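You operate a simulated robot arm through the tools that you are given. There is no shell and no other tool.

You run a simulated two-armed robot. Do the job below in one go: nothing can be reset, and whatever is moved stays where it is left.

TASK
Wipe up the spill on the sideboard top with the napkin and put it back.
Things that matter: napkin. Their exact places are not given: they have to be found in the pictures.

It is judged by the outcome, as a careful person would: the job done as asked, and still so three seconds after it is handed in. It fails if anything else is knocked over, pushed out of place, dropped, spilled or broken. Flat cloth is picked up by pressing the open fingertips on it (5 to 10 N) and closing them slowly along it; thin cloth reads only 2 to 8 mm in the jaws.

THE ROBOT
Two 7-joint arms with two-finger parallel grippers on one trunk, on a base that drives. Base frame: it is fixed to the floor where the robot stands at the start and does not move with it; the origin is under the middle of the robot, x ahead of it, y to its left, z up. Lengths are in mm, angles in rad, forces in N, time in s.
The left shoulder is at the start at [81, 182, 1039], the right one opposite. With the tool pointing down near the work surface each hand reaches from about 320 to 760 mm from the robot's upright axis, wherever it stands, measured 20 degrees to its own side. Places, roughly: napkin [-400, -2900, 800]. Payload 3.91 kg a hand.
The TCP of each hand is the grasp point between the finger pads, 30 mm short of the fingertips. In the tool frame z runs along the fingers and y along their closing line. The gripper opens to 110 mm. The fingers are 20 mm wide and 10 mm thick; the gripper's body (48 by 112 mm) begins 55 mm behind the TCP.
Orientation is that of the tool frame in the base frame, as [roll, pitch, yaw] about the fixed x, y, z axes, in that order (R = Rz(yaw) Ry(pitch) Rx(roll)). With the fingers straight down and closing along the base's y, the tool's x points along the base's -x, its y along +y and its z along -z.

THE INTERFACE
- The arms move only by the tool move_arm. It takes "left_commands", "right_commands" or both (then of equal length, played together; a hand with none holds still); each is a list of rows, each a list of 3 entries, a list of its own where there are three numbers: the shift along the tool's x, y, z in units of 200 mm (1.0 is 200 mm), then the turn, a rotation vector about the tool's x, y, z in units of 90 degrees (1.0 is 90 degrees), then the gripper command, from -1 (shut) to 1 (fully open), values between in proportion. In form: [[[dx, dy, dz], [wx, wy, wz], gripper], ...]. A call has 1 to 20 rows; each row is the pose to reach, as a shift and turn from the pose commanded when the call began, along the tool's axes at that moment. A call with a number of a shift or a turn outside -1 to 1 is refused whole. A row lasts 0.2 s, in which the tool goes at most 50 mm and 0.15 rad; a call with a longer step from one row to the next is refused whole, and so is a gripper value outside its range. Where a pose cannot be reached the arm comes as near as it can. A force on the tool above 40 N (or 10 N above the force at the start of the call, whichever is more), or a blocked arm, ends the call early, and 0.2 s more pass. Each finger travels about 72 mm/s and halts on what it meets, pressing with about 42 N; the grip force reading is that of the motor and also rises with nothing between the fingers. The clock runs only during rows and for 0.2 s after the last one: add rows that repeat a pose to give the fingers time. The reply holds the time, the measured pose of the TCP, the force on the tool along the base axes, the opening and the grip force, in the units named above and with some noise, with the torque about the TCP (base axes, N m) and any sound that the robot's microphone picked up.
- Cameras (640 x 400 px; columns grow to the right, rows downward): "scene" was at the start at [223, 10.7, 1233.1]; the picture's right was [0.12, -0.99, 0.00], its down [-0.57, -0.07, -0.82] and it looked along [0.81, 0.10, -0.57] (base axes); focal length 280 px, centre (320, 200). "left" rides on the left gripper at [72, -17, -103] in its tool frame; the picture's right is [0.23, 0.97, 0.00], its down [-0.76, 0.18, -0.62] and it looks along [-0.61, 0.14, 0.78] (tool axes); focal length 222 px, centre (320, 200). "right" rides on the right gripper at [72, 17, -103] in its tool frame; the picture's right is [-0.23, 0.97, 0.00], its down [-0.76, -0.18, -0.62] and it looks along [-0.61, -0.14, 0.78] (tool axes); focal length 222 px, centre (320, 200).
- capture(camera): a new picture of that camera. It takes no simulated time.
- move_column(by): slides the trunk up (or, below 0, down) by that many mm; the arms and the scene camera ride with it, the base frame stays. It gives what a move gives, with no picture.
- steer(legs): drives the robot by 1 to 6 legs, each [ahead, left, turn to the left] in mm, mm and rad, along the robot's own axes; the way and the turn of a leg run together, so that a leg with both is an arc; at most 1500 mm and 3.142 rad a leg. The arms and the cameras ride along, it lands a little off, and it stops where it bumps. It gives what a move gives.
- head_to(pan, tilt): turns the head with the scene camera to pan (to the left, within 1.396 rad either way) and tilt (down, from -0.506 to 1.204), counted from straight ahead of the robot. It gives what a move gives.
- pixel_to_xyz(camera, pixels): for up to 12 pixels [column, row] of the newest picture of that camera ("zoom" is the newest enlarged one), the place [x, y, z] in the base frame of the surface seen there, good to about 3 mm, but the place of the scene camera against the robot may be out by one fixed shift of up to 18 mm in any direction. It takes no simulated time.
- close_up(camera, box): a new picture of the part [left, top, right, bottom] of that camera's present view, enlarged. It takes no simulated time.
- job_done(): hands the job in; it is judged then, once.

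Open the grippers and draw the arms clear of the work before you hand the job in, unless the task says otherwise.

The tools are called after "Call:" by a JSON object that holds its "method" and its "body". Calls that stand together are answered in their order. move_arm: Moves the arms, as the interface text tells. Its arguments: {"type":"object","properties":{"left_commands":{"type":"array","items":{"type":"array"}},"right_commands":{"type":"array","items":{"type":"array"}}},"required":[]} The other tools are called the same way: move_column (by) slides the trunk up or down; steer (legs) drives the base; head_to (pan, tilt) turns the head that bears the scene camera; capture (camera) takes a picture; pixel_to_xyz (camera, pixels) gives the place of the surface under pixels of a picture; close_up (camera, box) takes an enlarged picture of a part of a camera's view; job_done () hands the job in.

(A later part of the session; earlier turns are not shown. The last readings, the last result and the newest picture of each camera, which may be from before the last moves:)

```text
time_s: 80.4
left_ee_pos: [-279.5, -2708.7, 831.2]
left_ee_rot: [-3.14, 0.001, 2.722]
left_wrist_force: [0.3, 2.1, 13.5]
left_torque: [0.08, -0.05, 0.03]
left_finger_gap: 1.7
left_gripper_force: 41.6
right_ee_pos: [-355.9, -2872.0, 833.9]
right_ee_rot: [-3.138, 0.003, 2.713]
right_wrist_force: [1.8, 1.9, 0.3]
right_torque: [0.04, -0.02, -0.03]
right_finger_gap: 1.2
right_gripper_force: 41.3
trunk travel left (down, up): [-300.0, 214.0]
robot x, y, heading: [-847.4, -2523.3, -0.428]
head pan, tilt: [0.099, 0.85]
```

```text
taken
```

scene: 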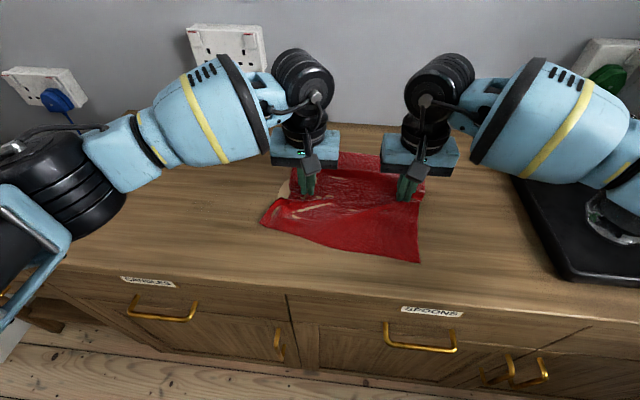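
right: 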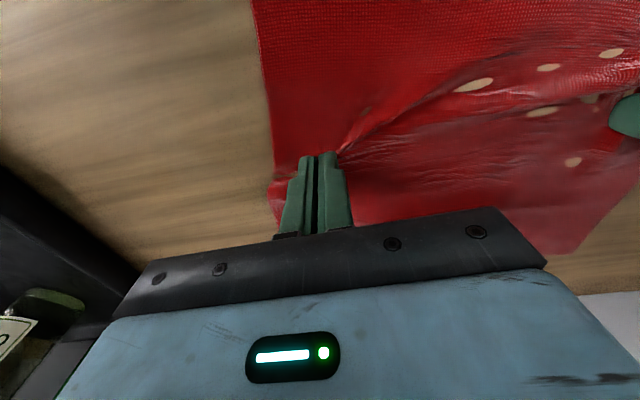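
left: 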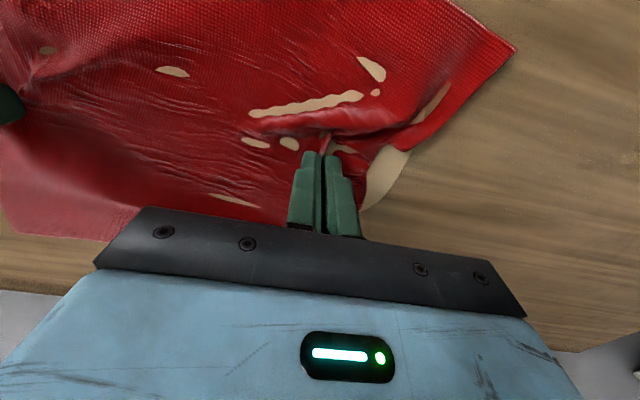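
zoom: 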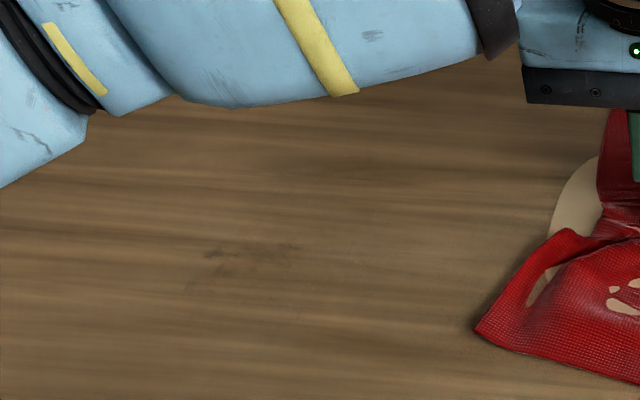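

Just tiny traces remain at (205–300,250) in the zoom, at the stain's far left end. I go back once more and reach further left this time.

Call:
{"method": "move_arm", "body": {"left_commands": [[[0.08, 0.2, 0], [0, 0, 0], -1], [[0.16, 0.4, 0], [0, 0, 0], -1], [[0.22, 0.6, 0.003], [0, 0, 0], -1], [[0.25, 0.8, 0.005], [0, 0, 0], -1], [[0.25, 1.0, 0.005], [0, 0, 0], -1]], "right_commands": [[[0.08, 0.2, 0], [0, 0, 0], -1], [[0.16, 0.4, 0], [0, 0, 0], -1], [[0.22, 0.6, 0], [0, 0, 0], -1], [[0.25, 0.8, 0], [0, 0, 0], -1], [[0.25, 1.0, 0], [0, 0, 0], -1]]}}

Call:
{"method": "move_arm", "body": {"left_commands": [[[0, 0.17, 0.002], [0, 0, 0], -1], [[0, 0, 0.002], [0, 0, 0], -1], [[0, -0.2, 0.002], [0, 0, 0], -1], [[-0.08, -0.2, 0.002], [0, 0, 0], -1], [[-0.08, 0, 0.002], [0, 0, 0], -1], [[-0.08, 0.17, 0.002], [0, 0, 0], -1], [[0.08, 0.17, 0.002], [0, 0, 0], -1], [[0.08, 0, 0.002], [0, 0, 0], -1], [[0.08, -0.2, 0.002], [0, 0, 0], -1], [[-0.04, -0.2, 0.002], [0, 0, 0], -1], [[-0.04, 0, 0.002], [0, 0, 0], -1], [[-0.04, 0.17, 0.002], [0, 0, 0], -1], [[-0.15, 0.17, 0.002], [0, 0, 0], -1], [[-0.2, 0, 0.002], [0, 0, 0], -1], [[-0.25, -0.2, 0.002], [0, 0, 0], -1], [[-0.25, -0.4, 0], [0, 0, 0], -1], [[-0.25, -0.6, -0.002], [0, 0, 0], -1], [[-0.25, -0.8, -0.004], [0, 0, 0], -1], [[-0.25, -1.0, -0.005], [0, 0, 0], -1]], "right_commands": [[[0, 0.17, 0], [0, 0, 0], -1], [[0, 0, 0], [0, 0, 0], -1], [[0, -0.2, 0], [0, 0, 0], -1], [[-0.08, -0.2, 0], [0, 0, 0], -1], [[-0.08, 0, 0], [0, 0, 0], -1], [[-0.08, 0.17, 0], [0, 0, 0], -1], [[0.08, 0.17, 0], [0, 0, 0], -1], [[0.08, 0, 0], [0, 0, 0], -1], [[0.08, -0.2, 0], [0, 0, 0], -1], [[-0.04, -0.2, 0], [0, 0, 0], -1], [[-0.04, 0, 0], [0, 0, 0], -1], [[-0.04, 0.17, 0], [0, 0, 0], -1], [[-0.15, 0.17, 0], [0, 0, 0], -1], [[-0.2, 0, 0], [0, 0, 0], -1], [[-0.25, -0.2, 0], [0, 0, 0], -1], [[-0.25, -0.4, 0], [0, 0, 0], -1], [[-0.25, -0.6, 0], [0, 0, 0], -1], [[-0.25, -0.8, 0], [0, 0, 0], -1], [[-0.25, -1.0, 0], [0, 0, 0], -1]]}}

Call:
{"method": "capture", "body": {"camera": "scene"}}

Call:
{"method": "close_up", "body": {"camera": "scene", "box": [140, 140, 300, 240]}}

Call:
{"method": "capture", "body": {"camera": "right"}}

```text
time_s: 81.6
left_ee_pos: [-243.8, -2509.8, 832.1]
left_ee_rot: [-3.139, 0.003, 2.721]
left_wrist_force: [-2.2, -4.9, 23.1]
left_torque: [-0.18, 0.05, -0.03]
left_finger_gap: 1.6
left_gripper_force: 41.2
right_ee_pos: [-315.8, -2670.9, 833.8]
right_ee_rot: [-3.137, 0.001, 2.711]
right_wrist_force: [-0.7, -0.1, 0.7]
right_torque: [0.02, 0.02, -0.04]
right_finger_gap: 1.4
right_gripper_force: 41.0
trunk travel left (down, up): [-300.0, 214.0]
robot x, y, heading: [-844.8, -2522.4, -0.434]
head pan, tilt: [0.099, 0.85]
```

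```text
time_s: 83.2
left_ee_pos: [-237.5, -2470.9, 831.4]
left_ee_rot: [-3.139, 0.019, 2.723]
left_wrist_force: [-4.8, -0.9, 8.2]
left_torque: [-0.04, 0.13, 0.0]
left_finger_gap: 1.4
left_gripper_force: 41.7
right_ee_pos: [-314.6, -2632.5, 833.1]
right_ee_rot: [3.141, 0.002, 2.715]
right_wrist_force: [-0.6, 0.9, 3.9]
right_torque: [0.02, -0.02, 0.02]
right_finger_gap: 1.1
right_gripper_force: 41.3
trunk travel left (down, up): [-300.0, 214.0]
robot x, y, heading: [-844.3, -2527.7, -0.43]
head pan, tilt: [0.099, 0.85]
stopped in row 8 (left hand): the force on the tool passed its limit at 42 N (the readings are from after the stop); the commanded pose is now the measured one
```

```text
taken
```

scene: 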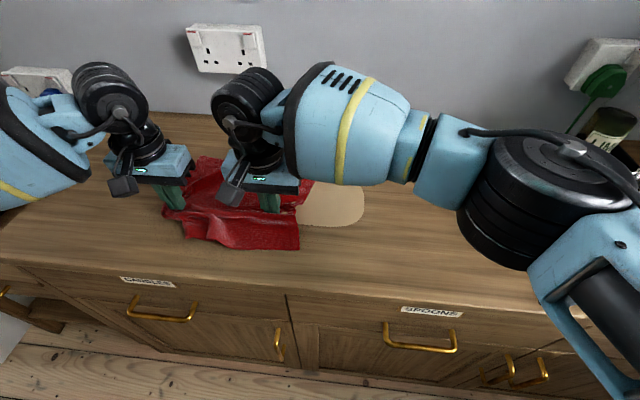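

```text
4.00 times, centred on (220, 190) of scene
```

zoom: 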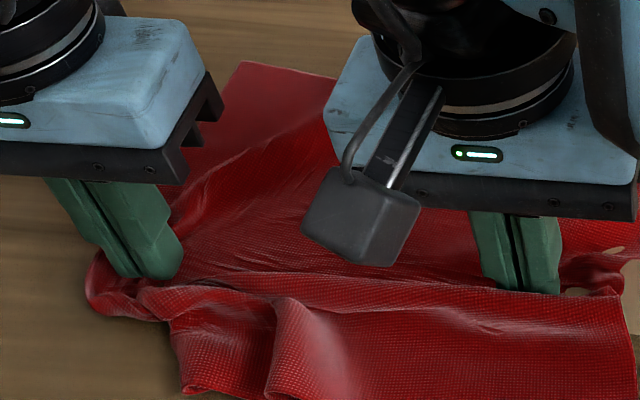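

```text
taken
```

right: 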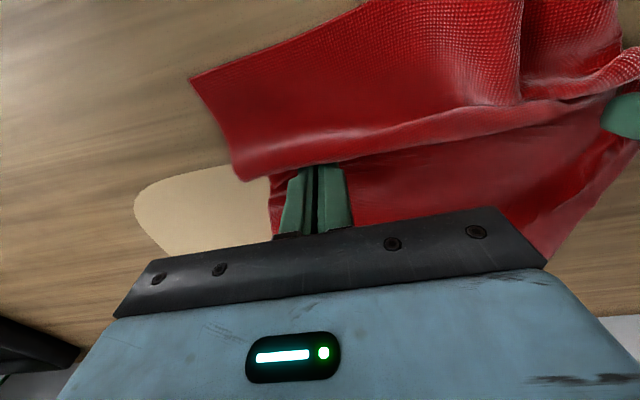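

The force limit stopped the stroke at the far left (fingers at u≈2345) after most of it. I ease the left hand up 1 mm, finish the sweep to the right and look.

Call:
{"method": "move_arm", "body": {"left_commands": [[[0, 0, -0.005], [0, 0.006, 0], -1], [[-0.05, -0.15, -0.005], [0, 0.012, 0], -1], [[-0.1, -0.3, -0.005], [0, 0.012, 0], -1], [[-0.15, -0.45, -0.005], [0, 0.012, 0], -1], [[-0.2, -0.6, -0.005], [0, 0.012, 0], -1], [[-0.25, -0.8, -0.005], [0, 0.012, 0], -1], [[-0.3, -1.0, -0.005], [0, 0.012, 0], -1]], "right_commands": [[[0, 0, 0], [0, 0, 0], -1], [[-0.05, -0.15, 0], [0, 0, 0], -1], [[-0.1, -0.3, 0], [0, 0, 0], -1], [[-0.15, -0.45, 0], [0, 0, 0], -1], [[-0.2, -0.6, 0], [0, 0, 0], -1], [[-0.25, -0.8, 0], [0, 0, 0], -1], [[-0.3, -1.0, 0], [0, 0, 0], -1]]}}

Call:
{"method": "capture", "body": {"camera": "scene"}}

Call:
{"method": "close_up", "body": {"camera": "scene", "box": [120, 140, 280, 240]}}

Call:
{"method": "capture", "body": {"camera": "left"}}

```text
time_s: 84.8
left_ee_pos: [-261.8, -2678.1, 831.3]
left_ee_rot: [-3.139, 0.0, 2.727]
left_wrist_force: [-2.5, -4.6, -0.4]
left_torque: [-0.08, 0.07, -0.06]
left_finger_gap: 1.4
left_gripper_force: 41.2
right_ee_pos: [-342.8, -2841.2, 832.1]
right_ee_rot: [3.141, 0.0, 2.713]
right_wrist_force: [2.9, 3.6, 0.3]
right_torque: [0.14, -0.06, -0.02]
right_finger_gap: 1.1
right_gripper_force: 41.6
trunk travel left (down, up): [-300.0, 214.0]
robot x, y, heading: [-845.2, -2528.8, -0.431]
head pan, tilt: [0.099, 0.85]
```

```text
taken
```

scene: 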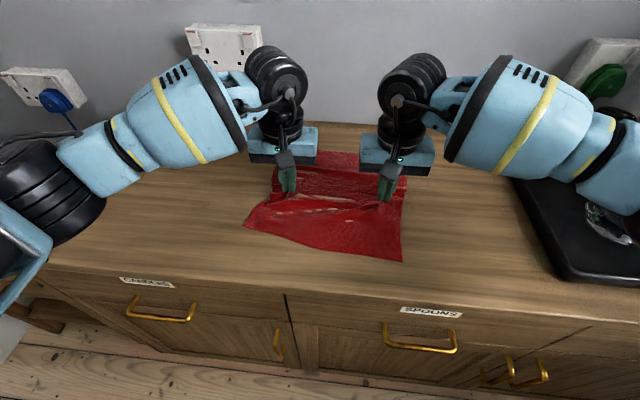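

```text
4.00 times, centred on (200, 190) of scene
```

zoom: 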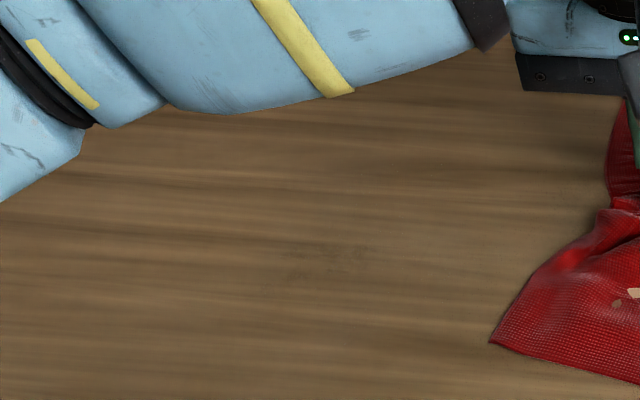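

```text
taken
```

left: 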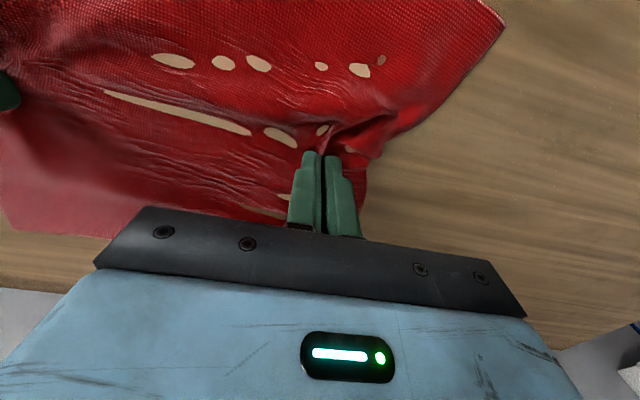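

The stain is practically gone; a very faint trace may remain at (325,262) in the zoom. I measure that spot and the surroundings for one last targeted wipe.

Call:
{"method": "pixel_to_xyz", "body": {"camera": "zoom", "pixels": [[325, 262], [280, 275], [370, 250], [400, 160]]}}

Call:
{"method": "close_up", "body": {"camera": "scene", "box": [170, 175, 250, 225]}}

```text
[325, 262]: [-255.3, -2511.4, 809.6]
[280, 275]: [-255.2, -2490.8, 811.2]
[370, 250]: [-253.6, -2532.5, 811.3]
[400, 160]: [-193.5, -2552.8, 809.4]
```

```text
8.00 times, centred on (210, 200) of scene
```

zoom: 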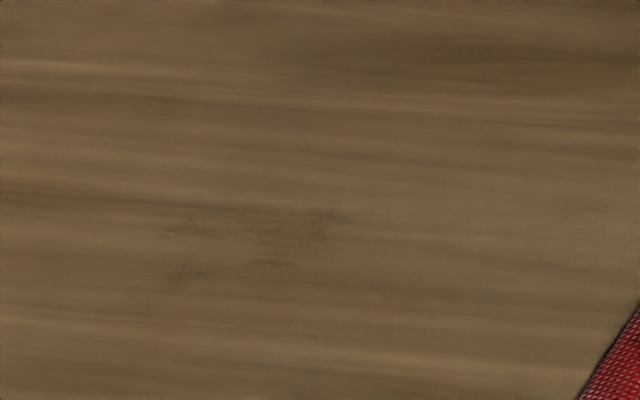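

A faint residue spans u≈2367–2405 at n≈-820. I make targeted strokes there at n≈-832, -820, -808 and come back.

Call:
{"method": "move_arm", "body": {"left_commands": [[[0.1, 0.2, 0.006], [0, 0, 0], -1], [[0.2, 0.4, 0.008], [0, 0, 0], -1], [[0.28, 0.6, 0.008], [0, 0, 0], -1], [[0.28, 0.8, 0.008], [0, 0, 0], -1], [[0.28, 0.965, 0.008], [0, 0, 0], -1], [[0.28, 0.75, 0.008], [0, 0, 0], -1], [[0.28, 0.55, 0.008], [0, 0, 0], -1], [[0.22, 0.55, 0.008], [0, 0, 0], -1], [[0.22, 0.75, 0.008], [0, 0, 0], -1], [[0.22, 0.965, 0.008], [0, 0, 0], -1], [[0.34, 0.965, 0.008], [0, 0, 0], -1], [[0.34, 0.75, 0.008], [0, 0, 0], -1], [[0.34, 0.55, 0.008], [0, 0, 0], -1], [[0.28, 0.55, 0.008], [0, 0, 0], -1], [[0.28, 0.75, 0.008], [0, 0, 0], -1], [[0.28, 0.965, 0.008], [0, 0, 0], -1], [[0.28, 0.75, 0.008], [0, 0, 0], -1], [[0.2, 0.55, 0.006], [0, 0, 0], -1], [[0.1, 0.35, 0.003], [0, 0, 0], -1], [[0.05, 0.15, 0.002], [0, 0, 0], -1]], "right_commands": [[[0.1, 0.2, 0], [0, 0, 0], -1], [[0.2, 0.4, 0], [0, 0, 0], -1], [[0.28, 0.6, 0], [0, 0, 0], -1], [[0.28, 0.8, 0], [0, 0, 0], -1], [[0.28, 0.965, 0], [0, 0, 0], -1], [[0.28, 0.75, 0], [0, 0, 0], -1], [[0.28, 0.55, 0], [0, 0, 0], -1], [[0.22, 0.55, 0], [0, 0, 0], -1], [[0.22, 0.75, 0], [0, 0, 0], -1], [[0.22, 0.965, 0], [0, 0, 0], -1], [[0.34, 0.965, 0], [0, 0, 0], -1], [[0.34, 0.75, 0], [0, 0, 0], -1], [[0.34, 0.55, 0], [0, 0, 0], -1], [[0.28, 0.55, 0], [0, 0, 0], -1], [[0.28, 0.75, 0], [0, 0, 0], -1], [[0.28, 0.965, 0], [0, 0, 0], -1], [[0.28, 0.75, 0], [0, 0, 0], -1], [[0.2, 0.55, 0], [0, 0, 0], -1], [[0.1, 0.35, 0], [0, 0, 0], -1], [[0.05, 0.15, 0], [0, 0, 0], -1]]}}

Call:
{"method": "capture", "body": {"camera": "scene"}}

Call:
{"method": "close_up", "body": {"camera": "scene", "box": [140, 150, 268, 230]}}

Call:
{"method": "capture", "body": {"camera": "left"}}

```text
time_s: 89.0
left_ee_pos: [-260.7, -2650.7, 832.0]
left_ee_rot: [-3.141, -0.004, 2.725]
left_wrist_force: [-0.2, -1.1, 0.6]
left_torque: [-0.01, 0.0, -0.03]
left_finger_gap: 1.8
left_gripper_force: 41.8
right_ee_pos: [-342.9, -2811.2, 831.9]
right_ee_rot: [3.141, 0.002, 2.713]
right_wrist_force: [1.3, 0.7, 2.3]
right_torque: [-0.01, -0.06, -0.03]
right_finger_gap: 1.1
right_gripper_force: 41.2
trunk travel left (down, up): [-300.0, 214.0]
robot x, y, heading: [-846.9, -2525.5, -0.432]
head pan, tilt: [0.099, 0.85]
```

```text
taken
```

scene: 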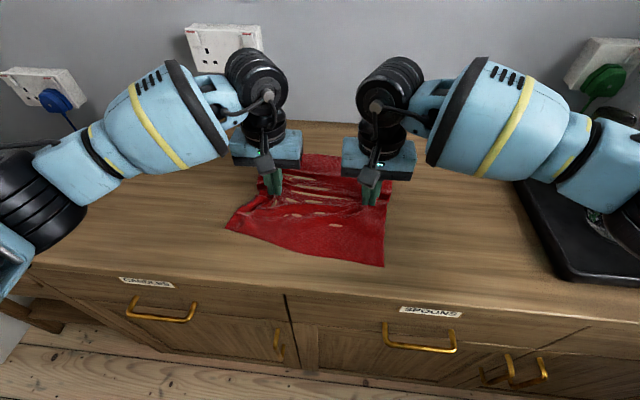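

```text
5.00 times, centred on (204, 190) of scene
```

zoom: 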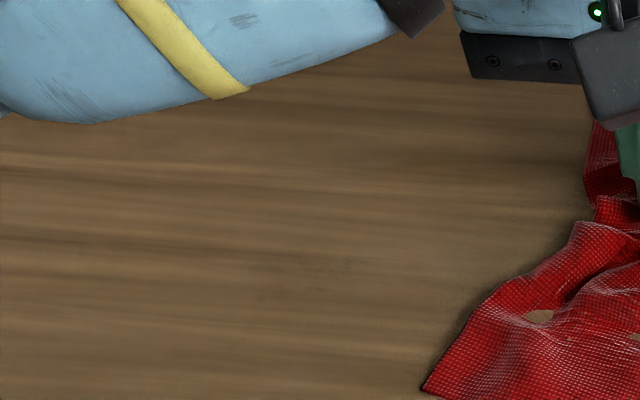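

```text
taken
```

left: 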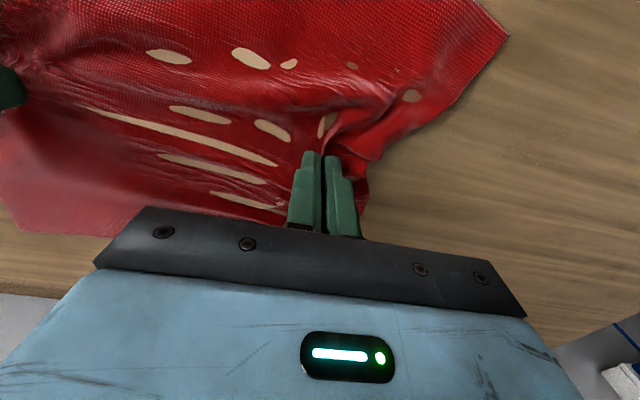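

The stain is completely gone now. I bring the napkin back: both hands slide 175 mm to the right, to the original grasp places (left u≈2693, right u≈2873).

Call:
{"method": "move_arm", "body": {"left_commands": [[[0, -0.1, 0], [0, 0, 0], -1], [[0, -0.22, 0], [0, 0, 0], -1], [[0, -0.34, 0], [0, 0, 0], -1], [[0, -0.46, 0], [0, 0, 0], -1], [[0, -0.58, 0], [0, 0, 0], -1], [[-0.02, -0.7, 0], [0, 0, 0], -1], [[-0.04, -0.8, 0], [0, 0, 0], -1], [[-0.06, -0.875, 0], [0, 0, 0], -1], [[-0.06, -0.875, 0], [0, 0, 0], -1]], "right_commands": [[[0, -0.1, 0], [0, 0, 0], -1], [[0, -0.22, 0], [0, 0, 0], -1], [[0, -0.34, 0], [0, 0, 0], -1], [[0, -0.46, 0], [0, 0, 0], -1], [[0, -0.58, 0], [0, 0, 0], -1], [[-0.02, -0.7, 0], [0, 0, 0], -1], [[-0.05, -0.8, 0], [0, 0, 0], -1], [[-0.09, -0.875, 0], [0, 0, 0], -1], [[-0.09, -0.875, 0], [0, 0, 0], -1]]}}

Call:
{"method": "capture", "body": {"camera": "scene"}}

Call:
{"method": "capture", "body": {"camera": "left"}}

Call:
{"method": "capture", "body": {"camera": "right"}}

```text
time_s: 91.0
left_ee_pos: [-320.1, -2810.8, 833.0]
left_ee_rot: [-3.139, -0.001, 2.723]
left_wrist_force: [-0.9, -3.1, -1.0]
left_torque: [-0.08, 0.06, -0.04]
left_finger_gap: 1.6
left_gripper_force: 41.7
right_ee_pos: [-397.2, -2974.0, 831.0]
right_ee_rot: [-3.14, 0.002, 2.714]
right_wrist_force: [1.1, 2.6, 5.9]
right_torque: [0.14, -0.02, 0.04]
right_finger_gap: 1.3
right_gripper_force: 41.6
trunk travel left (down, up): [-300.0, 214.0]
robot x, y, heading: [-841.0, -2525.6, -0.431]
head pan, tilt: [0.099, 0.85]
```

```text
taken
```

scene: 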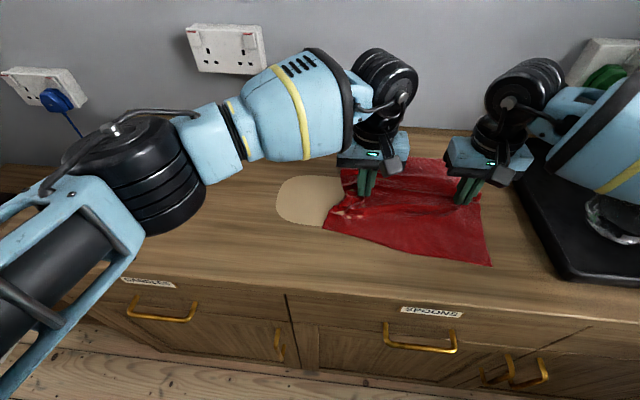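

```text
taken
```

left: 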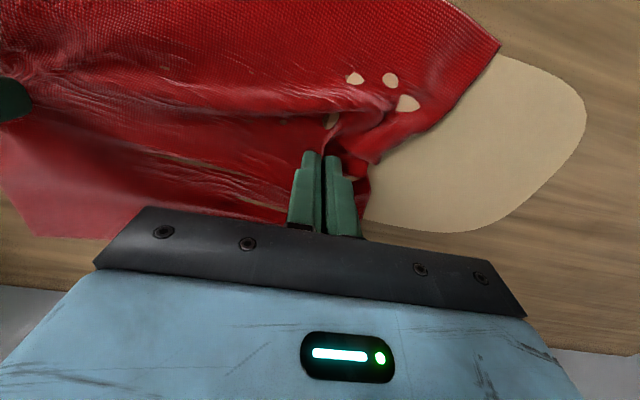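

```text
taken
```

right: 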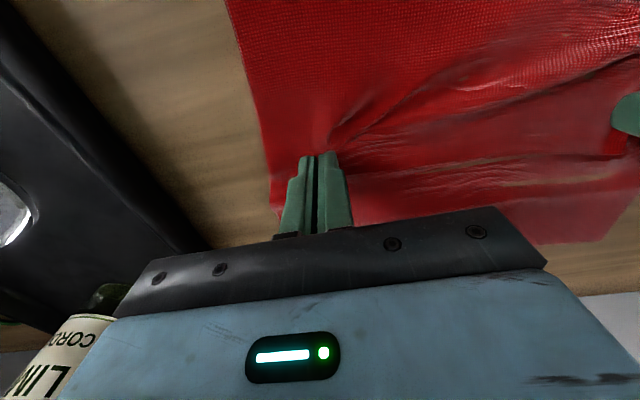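

The napkin is back at its place with both pinch points within a few mm of the original. I release by opening both hands slowly to 41 mm against the cloth, which also spreads the folds, then lift.

Call:
{"method": "move_arm", "body": {"left_commands": [[[0, 0, 0.005], [0, 0, 0], -0.92], [[0, 0, 0.005], [0, 0, 0], -0.84], [[0, 0, 0.005], [0, 0, 0], -0.76], [[0, 0, 0.005], [0, 0, 0], -0.68], [[0, 0, 0.005], [0, 0, 0], -0.6], [[0, 0, 0.005], [0, 0, 0], -0.52], [[0, 0, 0.005], [0, 0, 0], -0.44], [[0, 0, 0.005], [0, 0, 0], -0.36], [[0, 0, 0.005], [0, 0, 0], -0.28], [[0, 0, 0.005], [0, 0, 0], -0.25], [[0, 0, -0.05], [0, 0, 0], -0.25], [[0, 0, -0.15], [0, 0, 0], -0.25], [[0, 0, -0.3], [0, 0, 0], -0.25]], "right_commands": [[[0, 0, 0], [0, 0, 0], -0.92], [[0, 0, 0], [0, 0, 0], -0.84], [[0, 0, 0], [0, 0, 0], -0.76], [[0, 0, 0], [0, 0, 0], -0.68], [[0, 0, 0], [0, 0, 0], -0.6], [[0, 0, 0], [0, 0, 0], -0.52], [[0, 0, 0], [0, 0, 0], -0.44], [[0, 0, 0], [0, 0, 0], -0.36], [[0, 0, 0], [0, 0, 0], -0.28], [[0, 0, 0], [0, 0, 0], -0.25], [[0, 0, -0.05], [0, 0, 0], -0.25], [[0, 0, -0.15], [0, 0, 0], -0.25], [[0, 0, -0.3], [0, 0, 0], -0.25]]}}

Call:
{"method": "capture", "body": {"camera": "scene"}}

Call:
{"method": "capture", "body": {"camera": "left"}}

Call:
{"method": "capture", "body": {"camera": "right"}}

```text
time_s: 93.8
left_ee_pos: [-318.2, -2811.0, 892.9]
left_ee_rot: [-3.141, 0.0, 2.727]
left_wrist_force: [-0.4, -1.1, 0.6]
left_torque: [-0.01, -0.01, 0.0]
left_finger_gap: 41.1
left_gripper_force: 0.0
right_ee_pos: [-398.0, -2975.7, 892.5]
right_ee_rot: [-3.141, 0.001, 2.714]
right_wrist_force: [-0.1, -0.4, -0.1]
right_torque: [-0.01, -0.01, 0.0]
right_finger_gap: 41.4
right_gripper_force: 0.1
trunk travel left (down, up): [-300.0, 214.0]
robot x, y, heading: [-843.9, -2525.9, -0.432]
head pan, tilt: [0.099, 0.85]
```

```text
taken
```

scene: 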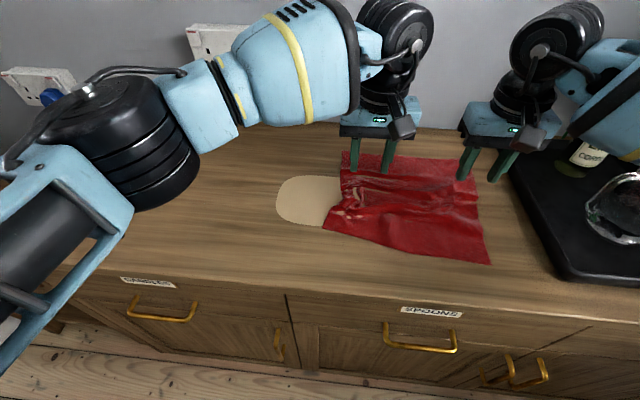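

```text
taken
```

left: 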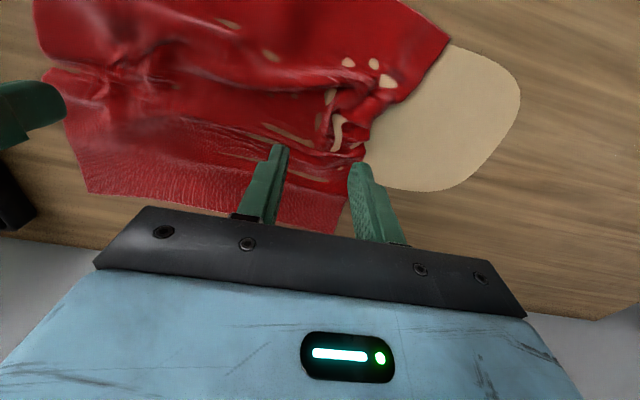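

```text
taken
```

right: 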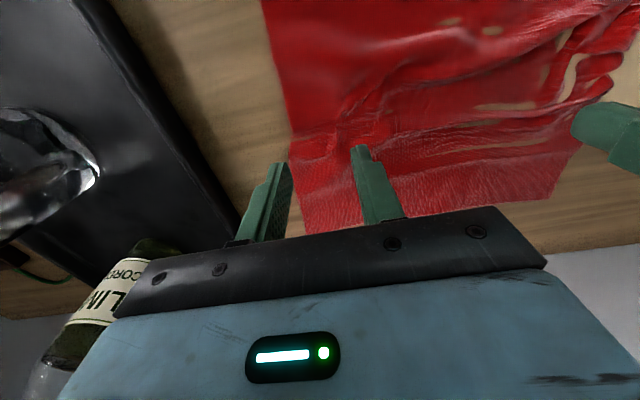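

Both hands are off. I draw the left hand left and back, and the right hand back and up, to see how the napkin lies.

Call:
{"method": "move_arm", "body": {"left_commands": [[[0.05, 0.05, -0.2], [0, 0, 0], -0.25], [[0.1, 0.2, -0.35], [0, 0, 0], -0.25], [[0.2, 0.4, -0.4], [0, 0, 0], -0.25], [[0.3, 0.6, -0.4], [0, 0, 0], -0.25], [[0.4, 0.8, -0.4], [0, 0, 0], -0.25], [[0.5, 1.0, -0.4], [0, 0, 0], -0.25]], "right_commands": [[[0.0, 0, -0.2], [0, 0, 0], -0.25], [[0.15, 0, -0.35], [0, 0, 0], -0.25], [[0.35, 0, -0.45], [0, 0, 0], -0.25], [[0.55, 0, -0.5], [0, 0, 0], -0.25], [[0.75, 0, -0.5], [0, 0, 0], -0.25], [[0.95, 0, -0.5], [0, 0, 0], -0.25]]}}

Call:
{"method": "head_to", "body": {"pan": -0.1, "tilt": 0.95}}

Call:
{"method": "capture", "body": {"camera": "scene"}}

Call:
{"method": "capture", "body": {"camera": "right"}}

```text
time_s: 95.2
left_ee_pos: [-330.2, -2584.5, 972.2]
left_ee_rot: [-3.14, 0.0, 2.726]
left_wrist_force: [0.1, -0.3, 0.3]
left_torque: [-0.03, 0.0, -0.03]
left_finger_gap: 41.6
left_gripper_force: 0.0
right_ee_pos: [-571.2, -2895.0, 991.4]
right_ee_rot: [3.141, 0.001, 2.716]
right_wrist_force: [-0.6, 0.2, 0.5]
right_torque: [0.04, -0.02, 0.01]
right_finger_gap: 41.5
right_gripper_force: 0.0
trunk travel left (down, up): [-300.0, 214.0]
robot x, y, heading: [-845.9, -2524.9, -0.434]
head pan, tilt: [0.099, 0.85]
```

```text
time_s: 95.9
left_ee_pos: [-328.4, -2585.9, 971.7]
left_ee_rot: [-3.139, -0.002, 2.726]
left_wrist_force: [0.0, -0.7, -0.7]
left_torque: [0.05, -0.02, -0.01]
left_finger_gap: 41.2
left_gripper_force: 0.1
right_ee_pos: [-570.5, -2896.3, 991.1]
right_ee_rot: [3.141, 0.001, 2.714]
right_wrist_force: [0.4, 0.3, 0.3]
right_torque: [0.01, 0.04, -0.02]
right_finger_gap: 41.3
right_gripper_force: 0.1
trunk travel left (down, up): [-300.0, 214.0]
robot x, y, heading: [-842.2, -2525.6, -0.431]
head pan, tilt: [-0.099, 0.949]
```

```text
taken
```

scene: 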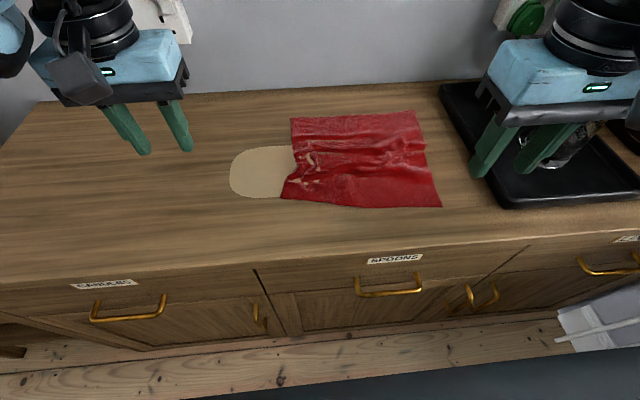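

```text
taken
```

right: 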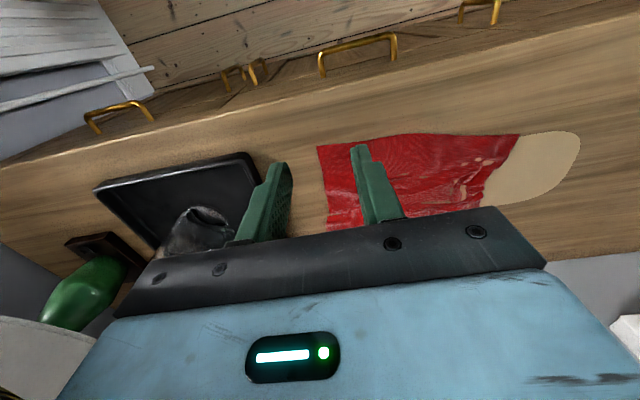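

The stain is gone and the napkin lies nearly flat with small ripples. I measure its corners against the originals.

Call:
{"method": "close_up", "body": {"camera": "scene", "box": [200, 90, 480, 265]}}

Call:
{"method": "pixel_to_xyz", "body": {"camera": "scene", "pixels": [[292, 120], [415, 112], [439, 206], [284, 198], [360, 160], [295, 150], [428, 160], [350, 116], [360, 206], [325, 160], [233, 170], [160, 150]]}}

```text
2.29 times, centred on (340, 178) of scene
```

zoom: 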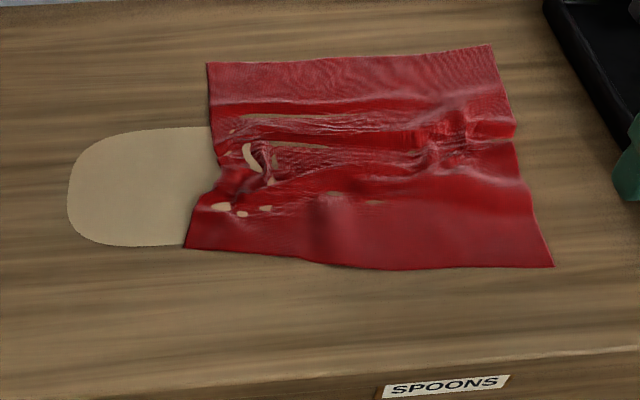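

```text
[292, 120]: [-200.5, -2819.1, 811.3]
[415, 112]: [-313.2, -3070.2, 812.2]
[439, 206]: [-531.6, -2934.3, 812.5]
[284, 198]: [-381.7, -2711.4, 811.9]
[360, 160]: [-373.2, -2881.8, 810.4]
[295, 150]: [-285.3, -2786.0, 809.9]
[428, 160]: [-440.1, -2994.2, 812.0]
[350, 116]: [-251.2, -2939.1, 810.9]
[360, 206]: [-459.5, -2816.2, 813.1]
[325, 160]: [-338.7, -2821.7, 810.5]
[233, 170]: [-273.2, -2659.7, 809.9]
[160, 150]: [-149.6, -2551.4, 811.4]
```

Compared with the start, the napkin's centre is only ~20 mm off, but its left side is rumpled and short (about 211 mm instead of 274). I'll smooth it: the left hand turns 90° over that side so that its opening fingers can spread the ripples apart.

Call:
{"method": "move_arm", "body": {"left_commands": [[[-0.045, -0.083, 0], [0, 0, 0.083], -0.25], [[-0.09, -0.166, 0], [0, 0, 0.166], -0.25], [[-0.135, -0.25, 0], [0, 0, 0.25], -0.25], [[-0.18, -0.333, 0], [0, 0, 0.333], -0.25], [[-0.225, -0.416, 0], [0, 0, 0.416], -0.25], [[-0.27, -0.5, 0], [0, 0, 0.5], -0.25], [[-0.315, -0.583, 0], [0, 0, 0.583], -0.25], [[-0.36, -0.666, 0], [0, 0, 0.666], -0.25], [[-0.405, -0.75, 0], [0, 0, 0.75], -0.25], [[-0.45, -0.833, 0], [0, 0, 0.833], -0.25], [[-0.495, -0.916, 0], [0, 0, 0.916], -0.25], [[-0.54, -1.0, 0], [0, 0, 1.0], -0.25]]}}

Call:
{"method": "capture", "body": {"camera": "left"}}

Call:
{"method": "capture", "body": {"camera": "scene"}}

```text
time_s: 98.5
left_ee_pos: [-430.7, -2623.0, 1001.5]
left_ee_rot: [3.132, 0.001, 1.241]
left_wrist_force: [-0.4, 0.4, 0.3]
left_torque: [-0.02, -0.05, -0.01]
left_finger_gap: 41.3
left_gripper_force: 0.1
left hand out of reach, approached as far as the arm can: row 8, 9, 10, 11, 12
right_ee_pos: [-571.3, -2894.2, 991.3]
right_ee_rot: [-3.139, 0.001, 2.714]
right_wrist_force: [-0.1, 0.5, -1.1]
right_torque: [-0.03, -0.04, 0.02]
right_finger_gap: 41.1
right_gripper_force: 0.1
trunk travel left (down, up): [-300.0, 214.0]
robot x, y, heading: [-844.1, -2525.9, -0.423]
head pan, tilt: [-0.099, 0.949]
```

```text
taken
```

left: 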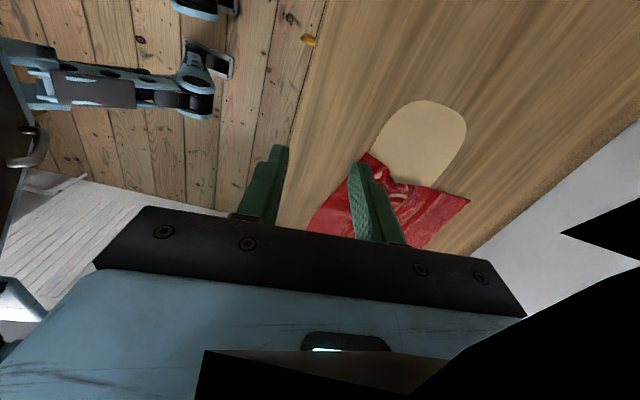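

```text
taken
```

scene: 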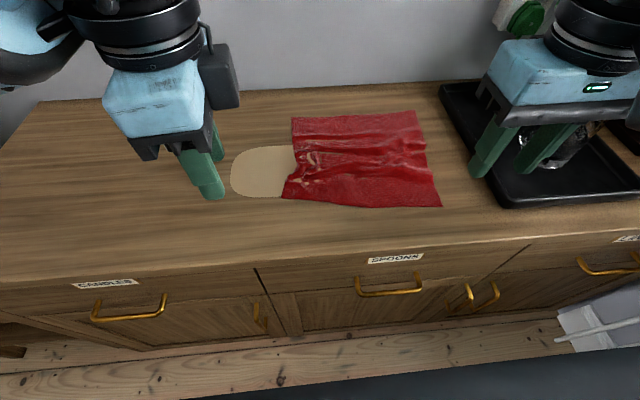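

That twist leaves the left arm short of reach (it stopped near (-431,-2623)), so I give up the 90° idea. I turn the left hand back to the normal orientation and bring it, fingers closing, above the napkin's front-left part for a gentle pull instead.

Call:
{"method": "move_arm", "body": {"left_commands": [[[0, 0, 0], [0, 0, -0.085], -0.4], [[0, 0, 0], [0, 0, -0.17], -0.6], [[0, 0, 0], [0, 0, -0.255], -0.8], [[0, 0, 0], [0, 0, -0.34], -1], [[-0.05, 0.05, 0], [0, 0, -0.425], -1], [[-0.1, 0.1, 0], [0, 0, -0.51], -1], [[-0.15, 0.15, 0], [0, 0, -0.595], -1], [[-0.2, 0.2, 0], [0, 0, -0.68], -1], [[-0.28, 0.27, 0.05], [0, 0, -0.765], -1], [[-0.36, 0.34, 0.1], [0, 0, -0.85], -1], [[-0.43, 0.41, 0.2], [0, 0, -0.937], -1], [[-0.495, 0.478, 0.3], [0, 0, -0.937], -1]]}}

Call:
{"method": "capture", "body": {"camera": "left"}}

Call:
{"method": "capture", "body": {"camera": "scene"}}

```text
time_s: 101.1
left_ee_pos: [-370.5, -2757.4, 947.9]
left_ee_rot: [3.138, 0.01, 2.712]
left_wrist_force: [-0.6, 0.7, -0.4]
left_torque: [-0.02, 0.01, 0.0]
left_finger_gap: 0.1
left_gripper_force: 38.0
right_ee_pos: [-569.5, -2896.1, 990.1]
right_ee_rot: [3.141, -0.001, 2.714]
right_wrist_force: [0.0, -0.1, 0.2]
right_torque: [-0.05, -0.02, -0.01]
right_finger_gap: 41.2
right_gripper_force: 0.0
trunk travel left (down, up): [-300.0, 214.0]
robot x, y, heading: [-845.1, -2528.9, -0.431]
head pan, tilt: [-0.099, 0.949]
```

```text
taken
```

left: 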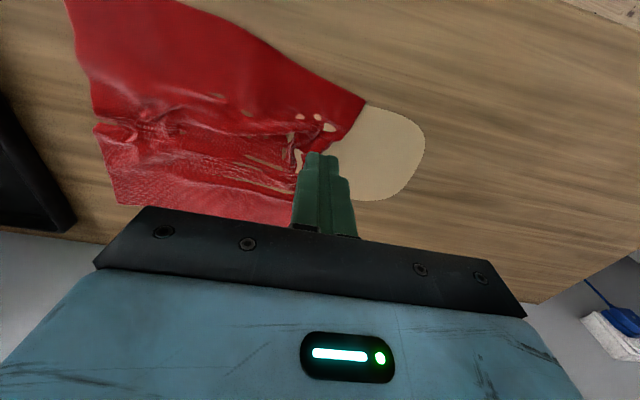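

```text
taken
```

scene: 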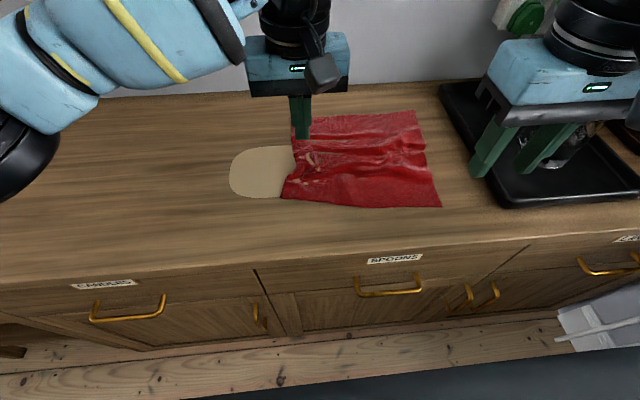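

The left hand, fingers shut, is above the front-left part. I check corner D at (361,103) and nearby cloth with the left camera.

Call:
{"method": "pixel_to_xyz", "body": {"camera": "left", "pixels": [[360, 105], [330, 88], [330, 130], [280, 80], [290, 210], [118, 203], [95, 128], [300, 115], [250, 60], [340, 140]]}}

```text
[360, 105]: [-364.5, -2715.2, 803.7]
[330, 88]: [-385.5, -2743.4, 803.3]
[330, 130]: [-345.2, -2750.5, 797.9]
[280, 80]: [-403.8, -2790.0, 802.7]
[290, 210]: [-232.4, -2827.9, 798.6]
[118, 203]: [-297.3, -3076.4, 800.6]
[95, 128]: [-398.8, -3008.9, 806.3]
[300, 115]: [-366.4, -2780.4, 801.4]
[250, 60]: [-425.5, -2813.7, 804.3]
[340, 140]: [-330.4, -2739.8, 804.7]
```

Corner D sits at about (-364,-2715), 39 mm short of its old place. I lower the shut left fingers onto the cloth 18 mm inside the front edge.

Call:
{"method": "move_arm", "body": {"left_commands": [[[0, 0, 0.2], [0, 0, 0], -1], [[0, 0, 0.4], [0, 0, 0], -1], [[0, 0, 0.52], [0, 0, 0], -1], [[0, 0, 0.56], [0, 0, 0], -1], [[0, 0, 0.575], [0, 0, 0], -1], [[0, 0, 0.585], [0, 0, 0], -1], [[0, 0, 0.59], [0, 0, 0], -1]]}}

```text
time_s: 102.7
left_ee_pos: [-369.3, -2758.1, 831.1]
left_ee_rot: [-3.139, 0.012, 2.711]
left_wrist_force: [0.0, 0.6, 13.4]
left_torque: [0.05, 0.09, -0.01]
left_finger_gap: 0.3
left_gripper_force: 37.5
right_ee_pos: [-570.9, -2897.0, 991.5]
right_ee_rot: [3.142, 0.003, 2.715]
right_wrist_force: [0.2, -0.4, 1.3]
right_torque: [-0.02, -0.01, 0.02]
right_finger_gap: 41.2
right_gripper_force: 0.1
trunk travel left (down, up): [-300.0, 214.0]
robot x, y, heading: [-842.2, -2524.3, -0.432]
head pan, tilt: [-0.099, 0.949]
```

Contact at 13 N. I ease slightly and pull the cloth 38 mm toward me and 15 mm to the right, slowly.

Call:
{"method": "move_arm", "body": {"left_commands": [[[0.02, -0.008, -0.004], [0, 0, 0], -1], [[0.045, -0.018, -0.005], [0, 0, 0], -1], [[0.07, -0.028, -0.005], [0, 0, 0], -1], [[0.095, -0.038, -0.005], [0, 0, 0], -1], [[0.12, -0.048, -0.006], [0, 0, 0], -1], [[0.145, -0.058, -0.006], [0, 0, 0], -1], [[0.17, -0.068, -0.006], [0, 0, 0], -1], [[0.19, -0.075, -0.006], [0, 0, 0], -1]]}}

Call:
{"method": "capture", "body": {"camera": "left"}}

Call:
{"method": "capture", "body": {"camera": "scene"}}

```text
time_s: 104.5
left_ee_pos: [-410.7, -2755.2, 830.7]
left_ee_rot: [-3.14, 0.009, 2.712]
left_wrist_force: [4.9, 0.4, 11.4]
left_torque: [0.0, -0.04, -0.02]
left_finger_gap: 0.0
left_gripper_force: 38.2
right_ee_pos: [-570.0, -2895.6, 990.6]
right_ee_rot: [-3.14, 0.001, 2.715]
right_wrist_force: [0.0, 0.2, -0.2]
right_torque: [0.01, 0.03, -0.01]
right_finger_gap: 41.4
right_gripper_force: 0.0
trunk travel left (down, up): [-300.0, 214.0]
robot x, y, heading: [-844.5, -2525.0, -0.431]
head pan, tilt: [-0.099, 0.949]
```

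```text
taken
```

left: 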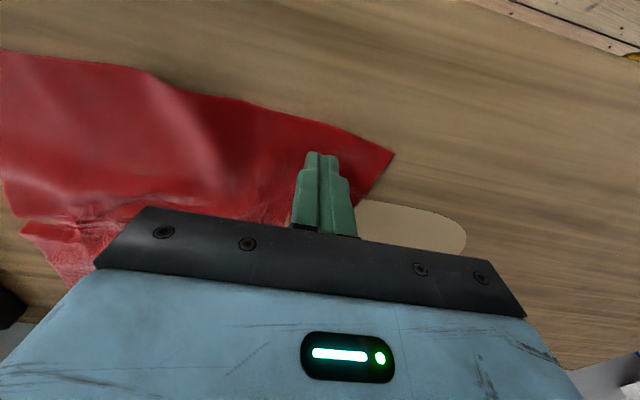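

```text
taken
```

scene: 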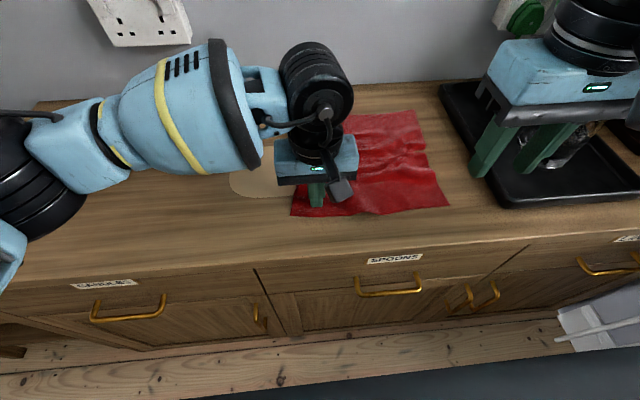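

The front-left corner followed, now at (291,216) in the scene view. I lift the left hand and move it aside to check the shape.

Call:
{"method": "move_arm", "body": {"left_commands": [[[0, 0, -0.1], [0, 0, 0], -1], [[0, 0, -0.3], [0, 0, 0], -1], [[0, 0.1, -0.5], [0, 0, 0], -1], [[0, 0.3, -0.6], [0, 0, 0], -1], [[0, 0.5, -0.65], [0, 0, 0], -1], [[0, 0.7, -0.65], [0, 0, 0], -1], [[0, 0.9, -0.65], [0, 0, 0], -1]]}}

Call:
{"method": "capture", "body": {"camera": "scene"}}

Call:
{"method": "close_up", "body": {"camera": "scene", "box": [200, 90, 480, 265]}}

```text
time_s: 106.1
left_ee_pos: [-338.1, -2589.7, 960.6]
left_ee_rot: [-3.141, 0.01, 2.712]
left_wrist_force: [0.7, 0.5, -0.5]
left_torque: [-0.01, 0.0, 0.05]
left_finger_gap: 0.0
left_gripper_force: 38.1
right_ee_pos: [-570.1, -2895.2, 990.6]
right_ee_rot: [-3.141, 0.003, 2.716]
right_wrist_force: [0.6, 0.1, -0.1]
right_torque: [-0.02, -0.03, 0.0]
right_finger_gap: 41.3
right_gripper_force: 0.0
trunk travel left (down, up): [-300.0, 214.0]
robot x, y, heading: [-845.3, -2524.1, -0.425]
head pan, tilt: [-0.099, 0.949]
```

```text
taken
```

scene: 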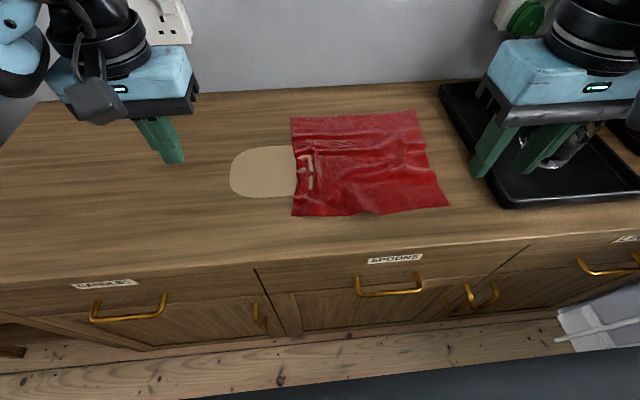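

```text
2.29 times, centred on (340, 178) of scene
```

zoom: 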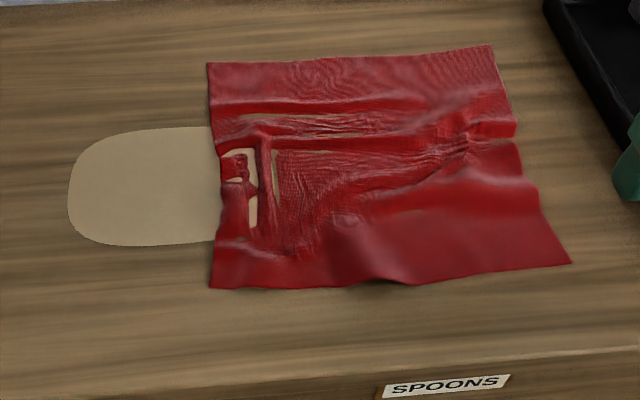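

Much squarer now. I measure the corners again.

Call:
{"method": "pixel_to_xyz", "body": {"camera": "scene", "pixels": [[292, 119], [415, 112], [447, 204], [293, 214], [360, 160], [297, 160], [430, 160], [350, 115], [370, 212]]}}

```text
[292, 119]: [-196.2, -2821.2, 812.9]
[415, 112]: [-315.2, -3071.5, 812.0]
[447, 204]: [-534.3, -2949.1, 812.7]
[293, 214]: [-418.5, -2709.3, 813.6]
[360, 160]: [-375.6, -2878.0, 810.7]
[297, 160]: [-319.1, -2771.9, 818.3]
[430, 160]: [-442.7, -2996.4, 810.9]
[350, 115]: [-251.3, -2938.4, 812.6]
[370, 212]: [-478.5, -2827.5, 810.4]
```

The corners are now within about 4–31 mm of the originals and the centre within 13 mm, so the napkin is back. I open both grippers in the air and raise the hands a little.

Call:
{"method": "move_arm", "body": {"left_commands": [[[0.1, 0, -0.1], [0, 0, 0], -0.5], [[0.2, 0, -0.1], [0, 0, 0], 0], [[0.3, 0, -0.1], [0, 0, 0], 0.5], [[0.4, 0, -0.1], [0, 0, 0], 1], [[0.5, 0, -0.1], [0, 0, 0], 1], [[0.5, 0, -0.1], [0, 0, 0], 1]], "right_commands": [[[0.05, 0.05, 0], [0, 0, 0], 0], [[0.1, 0.1, 0], [0, 0, 0], 0.2], [[0.2, 0.1, 0], [0, 0, 0], 0.5], [[0.3, 0.1, 0], [0, 0, 0], 1], [[0.3, 0.1, 0], [0, 0, 0], 1], [[0.3, 0.1, 0], [0, 0, 0], 1]]}}

Call:
{"method": "steer", "body": {"legs": [[-180, 0, 0]]}}

Call:
{"method": "head_to", "body": {"pan": 0.0, "tilt": 0.75}}

Call:
{"method": "capture", "body": {"camera": "scene"}}

Call:
{"method": "close_up", "body": {"camera": "scene", "box": [160, 110, 480, 310]}}

```text
time_s: 107.5
left_ee_pos: [-426.3, -2548.0, 978.2]
left_ee_rot: [3.141, 0.009, 2.711]
left_wrist_force: [-0.4, -0.1, -0.1]
left_torque: [0.02, 0.0, 0.0]
left_finger_gap: 110.0
left_gripper_force: 0.0
right_ee_pos: [-613.5, -2851.3, 989.7]
right_ee_rot: [3.141, -0.001, 2.714]
right_wrist_force: [0.9, 0.9, 0.1]
right_torque: [0.0, -0.02, 0.03]
right_finger_gap: 109.9
right_gripper_force: 0.1
trunk travel left (down, up): [-300.0, 214.0]
robot x, y, heading: [-846.7, -2525.2, -0.43]
head pan, tilt: [-0.099, 0.949]
```

```text
time_s: 109.0
left_ee_pos: [-587.7, -2476.0, 978.8]
left_ee_rot: [3.141, 0.011, 2.711]
left_wrist_force: [-0.6, -0.5, -0.1]
left_torque: [-0.03, -0.03, 0.03]
left_finger_gap: 110.0
left_gripper_force: 0.0
right_ee_pos: [-773.6, -2778.9, 990.8]
right_ee_rot: [3.141, 0.002, 2.714]
right_wrist_force: [-0.1, 0.1, -0.2]
right_torque: [0.0, -0.02, -0.02]
right_finger_gap: 109.9
right_gripper_force: 0.1
trunk travel left (down, up): [-300.0, 214.0]
robot x, y, heading: [-1006.6, -2456.0, -0.436]
head pan, tilt: [-0.099, 0.949]
```

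```text
time_s: 109.7
left_ee_pos: [-586.6, -2476.8, 978.5]
left_ee_rot: [-3.141, 0.009, 2.711]
left_wrist_force: [0.2, 0.7, -0.3]
left_torque: [-0.01, -0.01, 0.04]
left_finger_gap: 110.0
left_gripper_force: 0.0
right_ee_pos: [-773.2, -2779.3, 990.9]
right_ee_rot: [3.141, 0.0, 2.714]
right_wrist_force: [-0.5, -1.1, 0.5]
right_torque: [-0.02, -0.06, 0.01]
right_finger_gap: 110.1
right_gripper_force: 0.1
trunk travel left (down, up): [-300.0, 214.0]
robot x, y, heading: [-1004.5, -2453.5, -0.428]
head pan, tilt: [0.0, 0.75]
```

```text
taken
```

scene: 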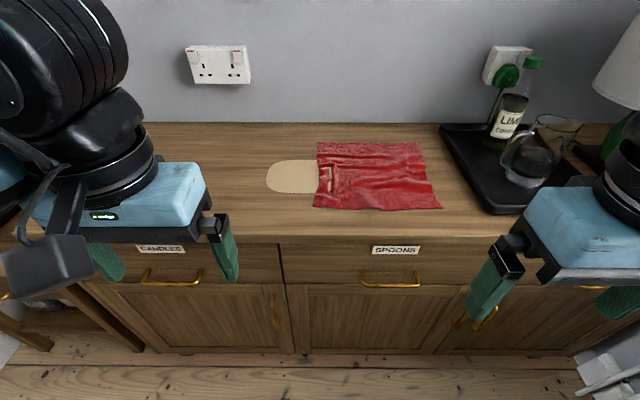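

```text
2.00 times, centred on (320, 210) of scene
```

zoom: 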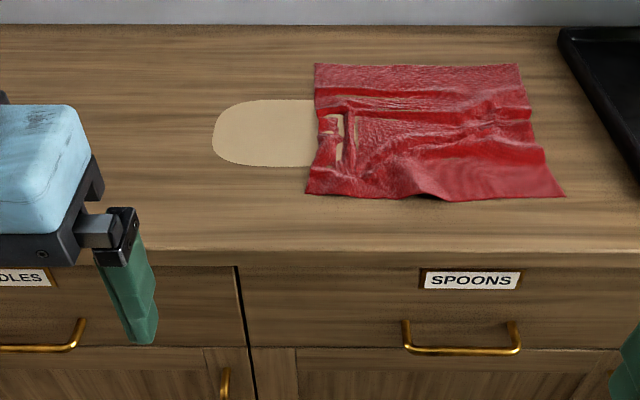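

Tray, bottle, glass and lamp all stand as before, the arms are clear, and the napkin lies at its place. I zoom once more on the stain's old spot to make sure it's clean.

Call:
{"method": "close_up", "body": {"camera": "scene", "box": [150, 120, 310, 220]}}

Call:
{"method": "pixel_to_xyz", "body": {"camera": "zoom", "pixels": [[260, 220], [300, 220], [340, 220]]}}

```text
4.00 times, centred on (230, 170) of scene
```

zoom: 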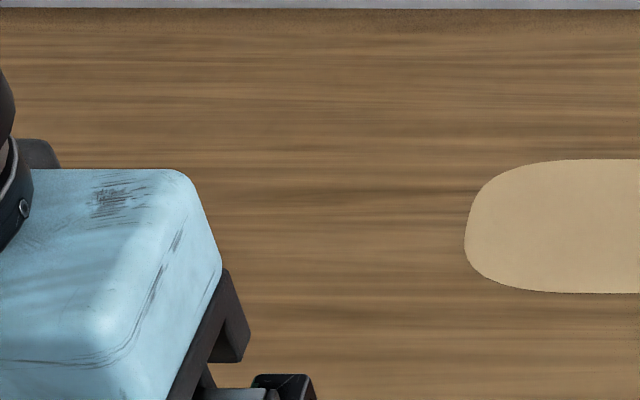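

```text
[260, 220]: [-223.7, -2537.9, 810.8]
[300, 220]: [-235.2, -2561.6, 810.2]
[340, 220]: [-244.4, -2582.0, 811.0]
```

The left gripper hides the left half of the old stain's spot (about (200–260,225) in the zoom). I move the left hand 120 mm to the left and look again.

Call:
{"method": "move_arm", "body": {"left_commands": [[[0.1, 0.15, 0], [0, 0, 0], 1], [[0.2, 0.3, 0], [0, 0, 0], 1], [[0.25, 0.45, 0], [0, 0, 0], 1], [[0.25, 0.6, 0], [0, 0, 0], 1]]}}

Call:
{"method": "capture", "body": {"camera": "scene"}}

Call:
{"method": "close_up", "body": {"camera": "scene", "box": [150, 120, 310, 220]}}

```text
time_s: 110.7
left_ee_pos: [-579.3, -2343.8, 981.0]
left_ee_rot: [3.141, 0.01, 2.711]
left_wrist_force: [-0.2, 0.1, -0.3]
left_torque: [0.01, -0.01, 0.01]
left_finger_gap: 109.9
left_gripper_force: 0.1
right_ee_pos: [-772.6, -2779.4, 990.0]
right_ee_rot: [3.14, 0.003, 2.714]
right_wrist_force: [0.0, 0.2, -0.5]
right_torque: [0.0, 0.01, 0.0]
right_finger_gap: 110.4
right_gripper_force: 0.0
trunk travel left (down, up): [-300.0, 214.0]
robot x, y, heading: [-1005.9, -2452.2, -0.428]
head pan, tilt: [0.0, 0.75]
```

```text
taken
```

scene: 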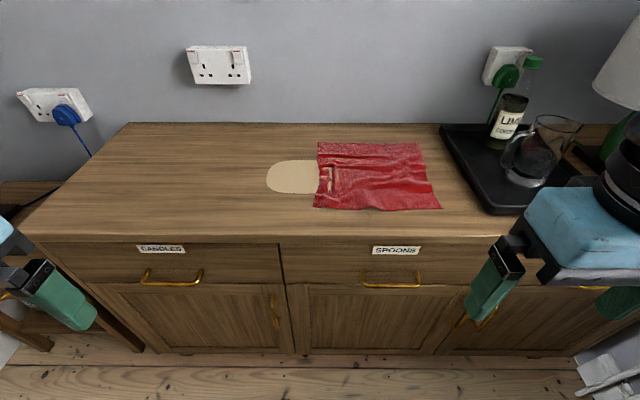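

```text
4.00 times, centred on (230, 170) of scene
```

zoom: 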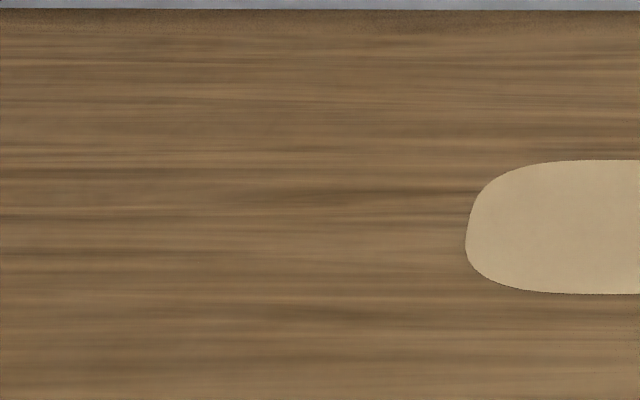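

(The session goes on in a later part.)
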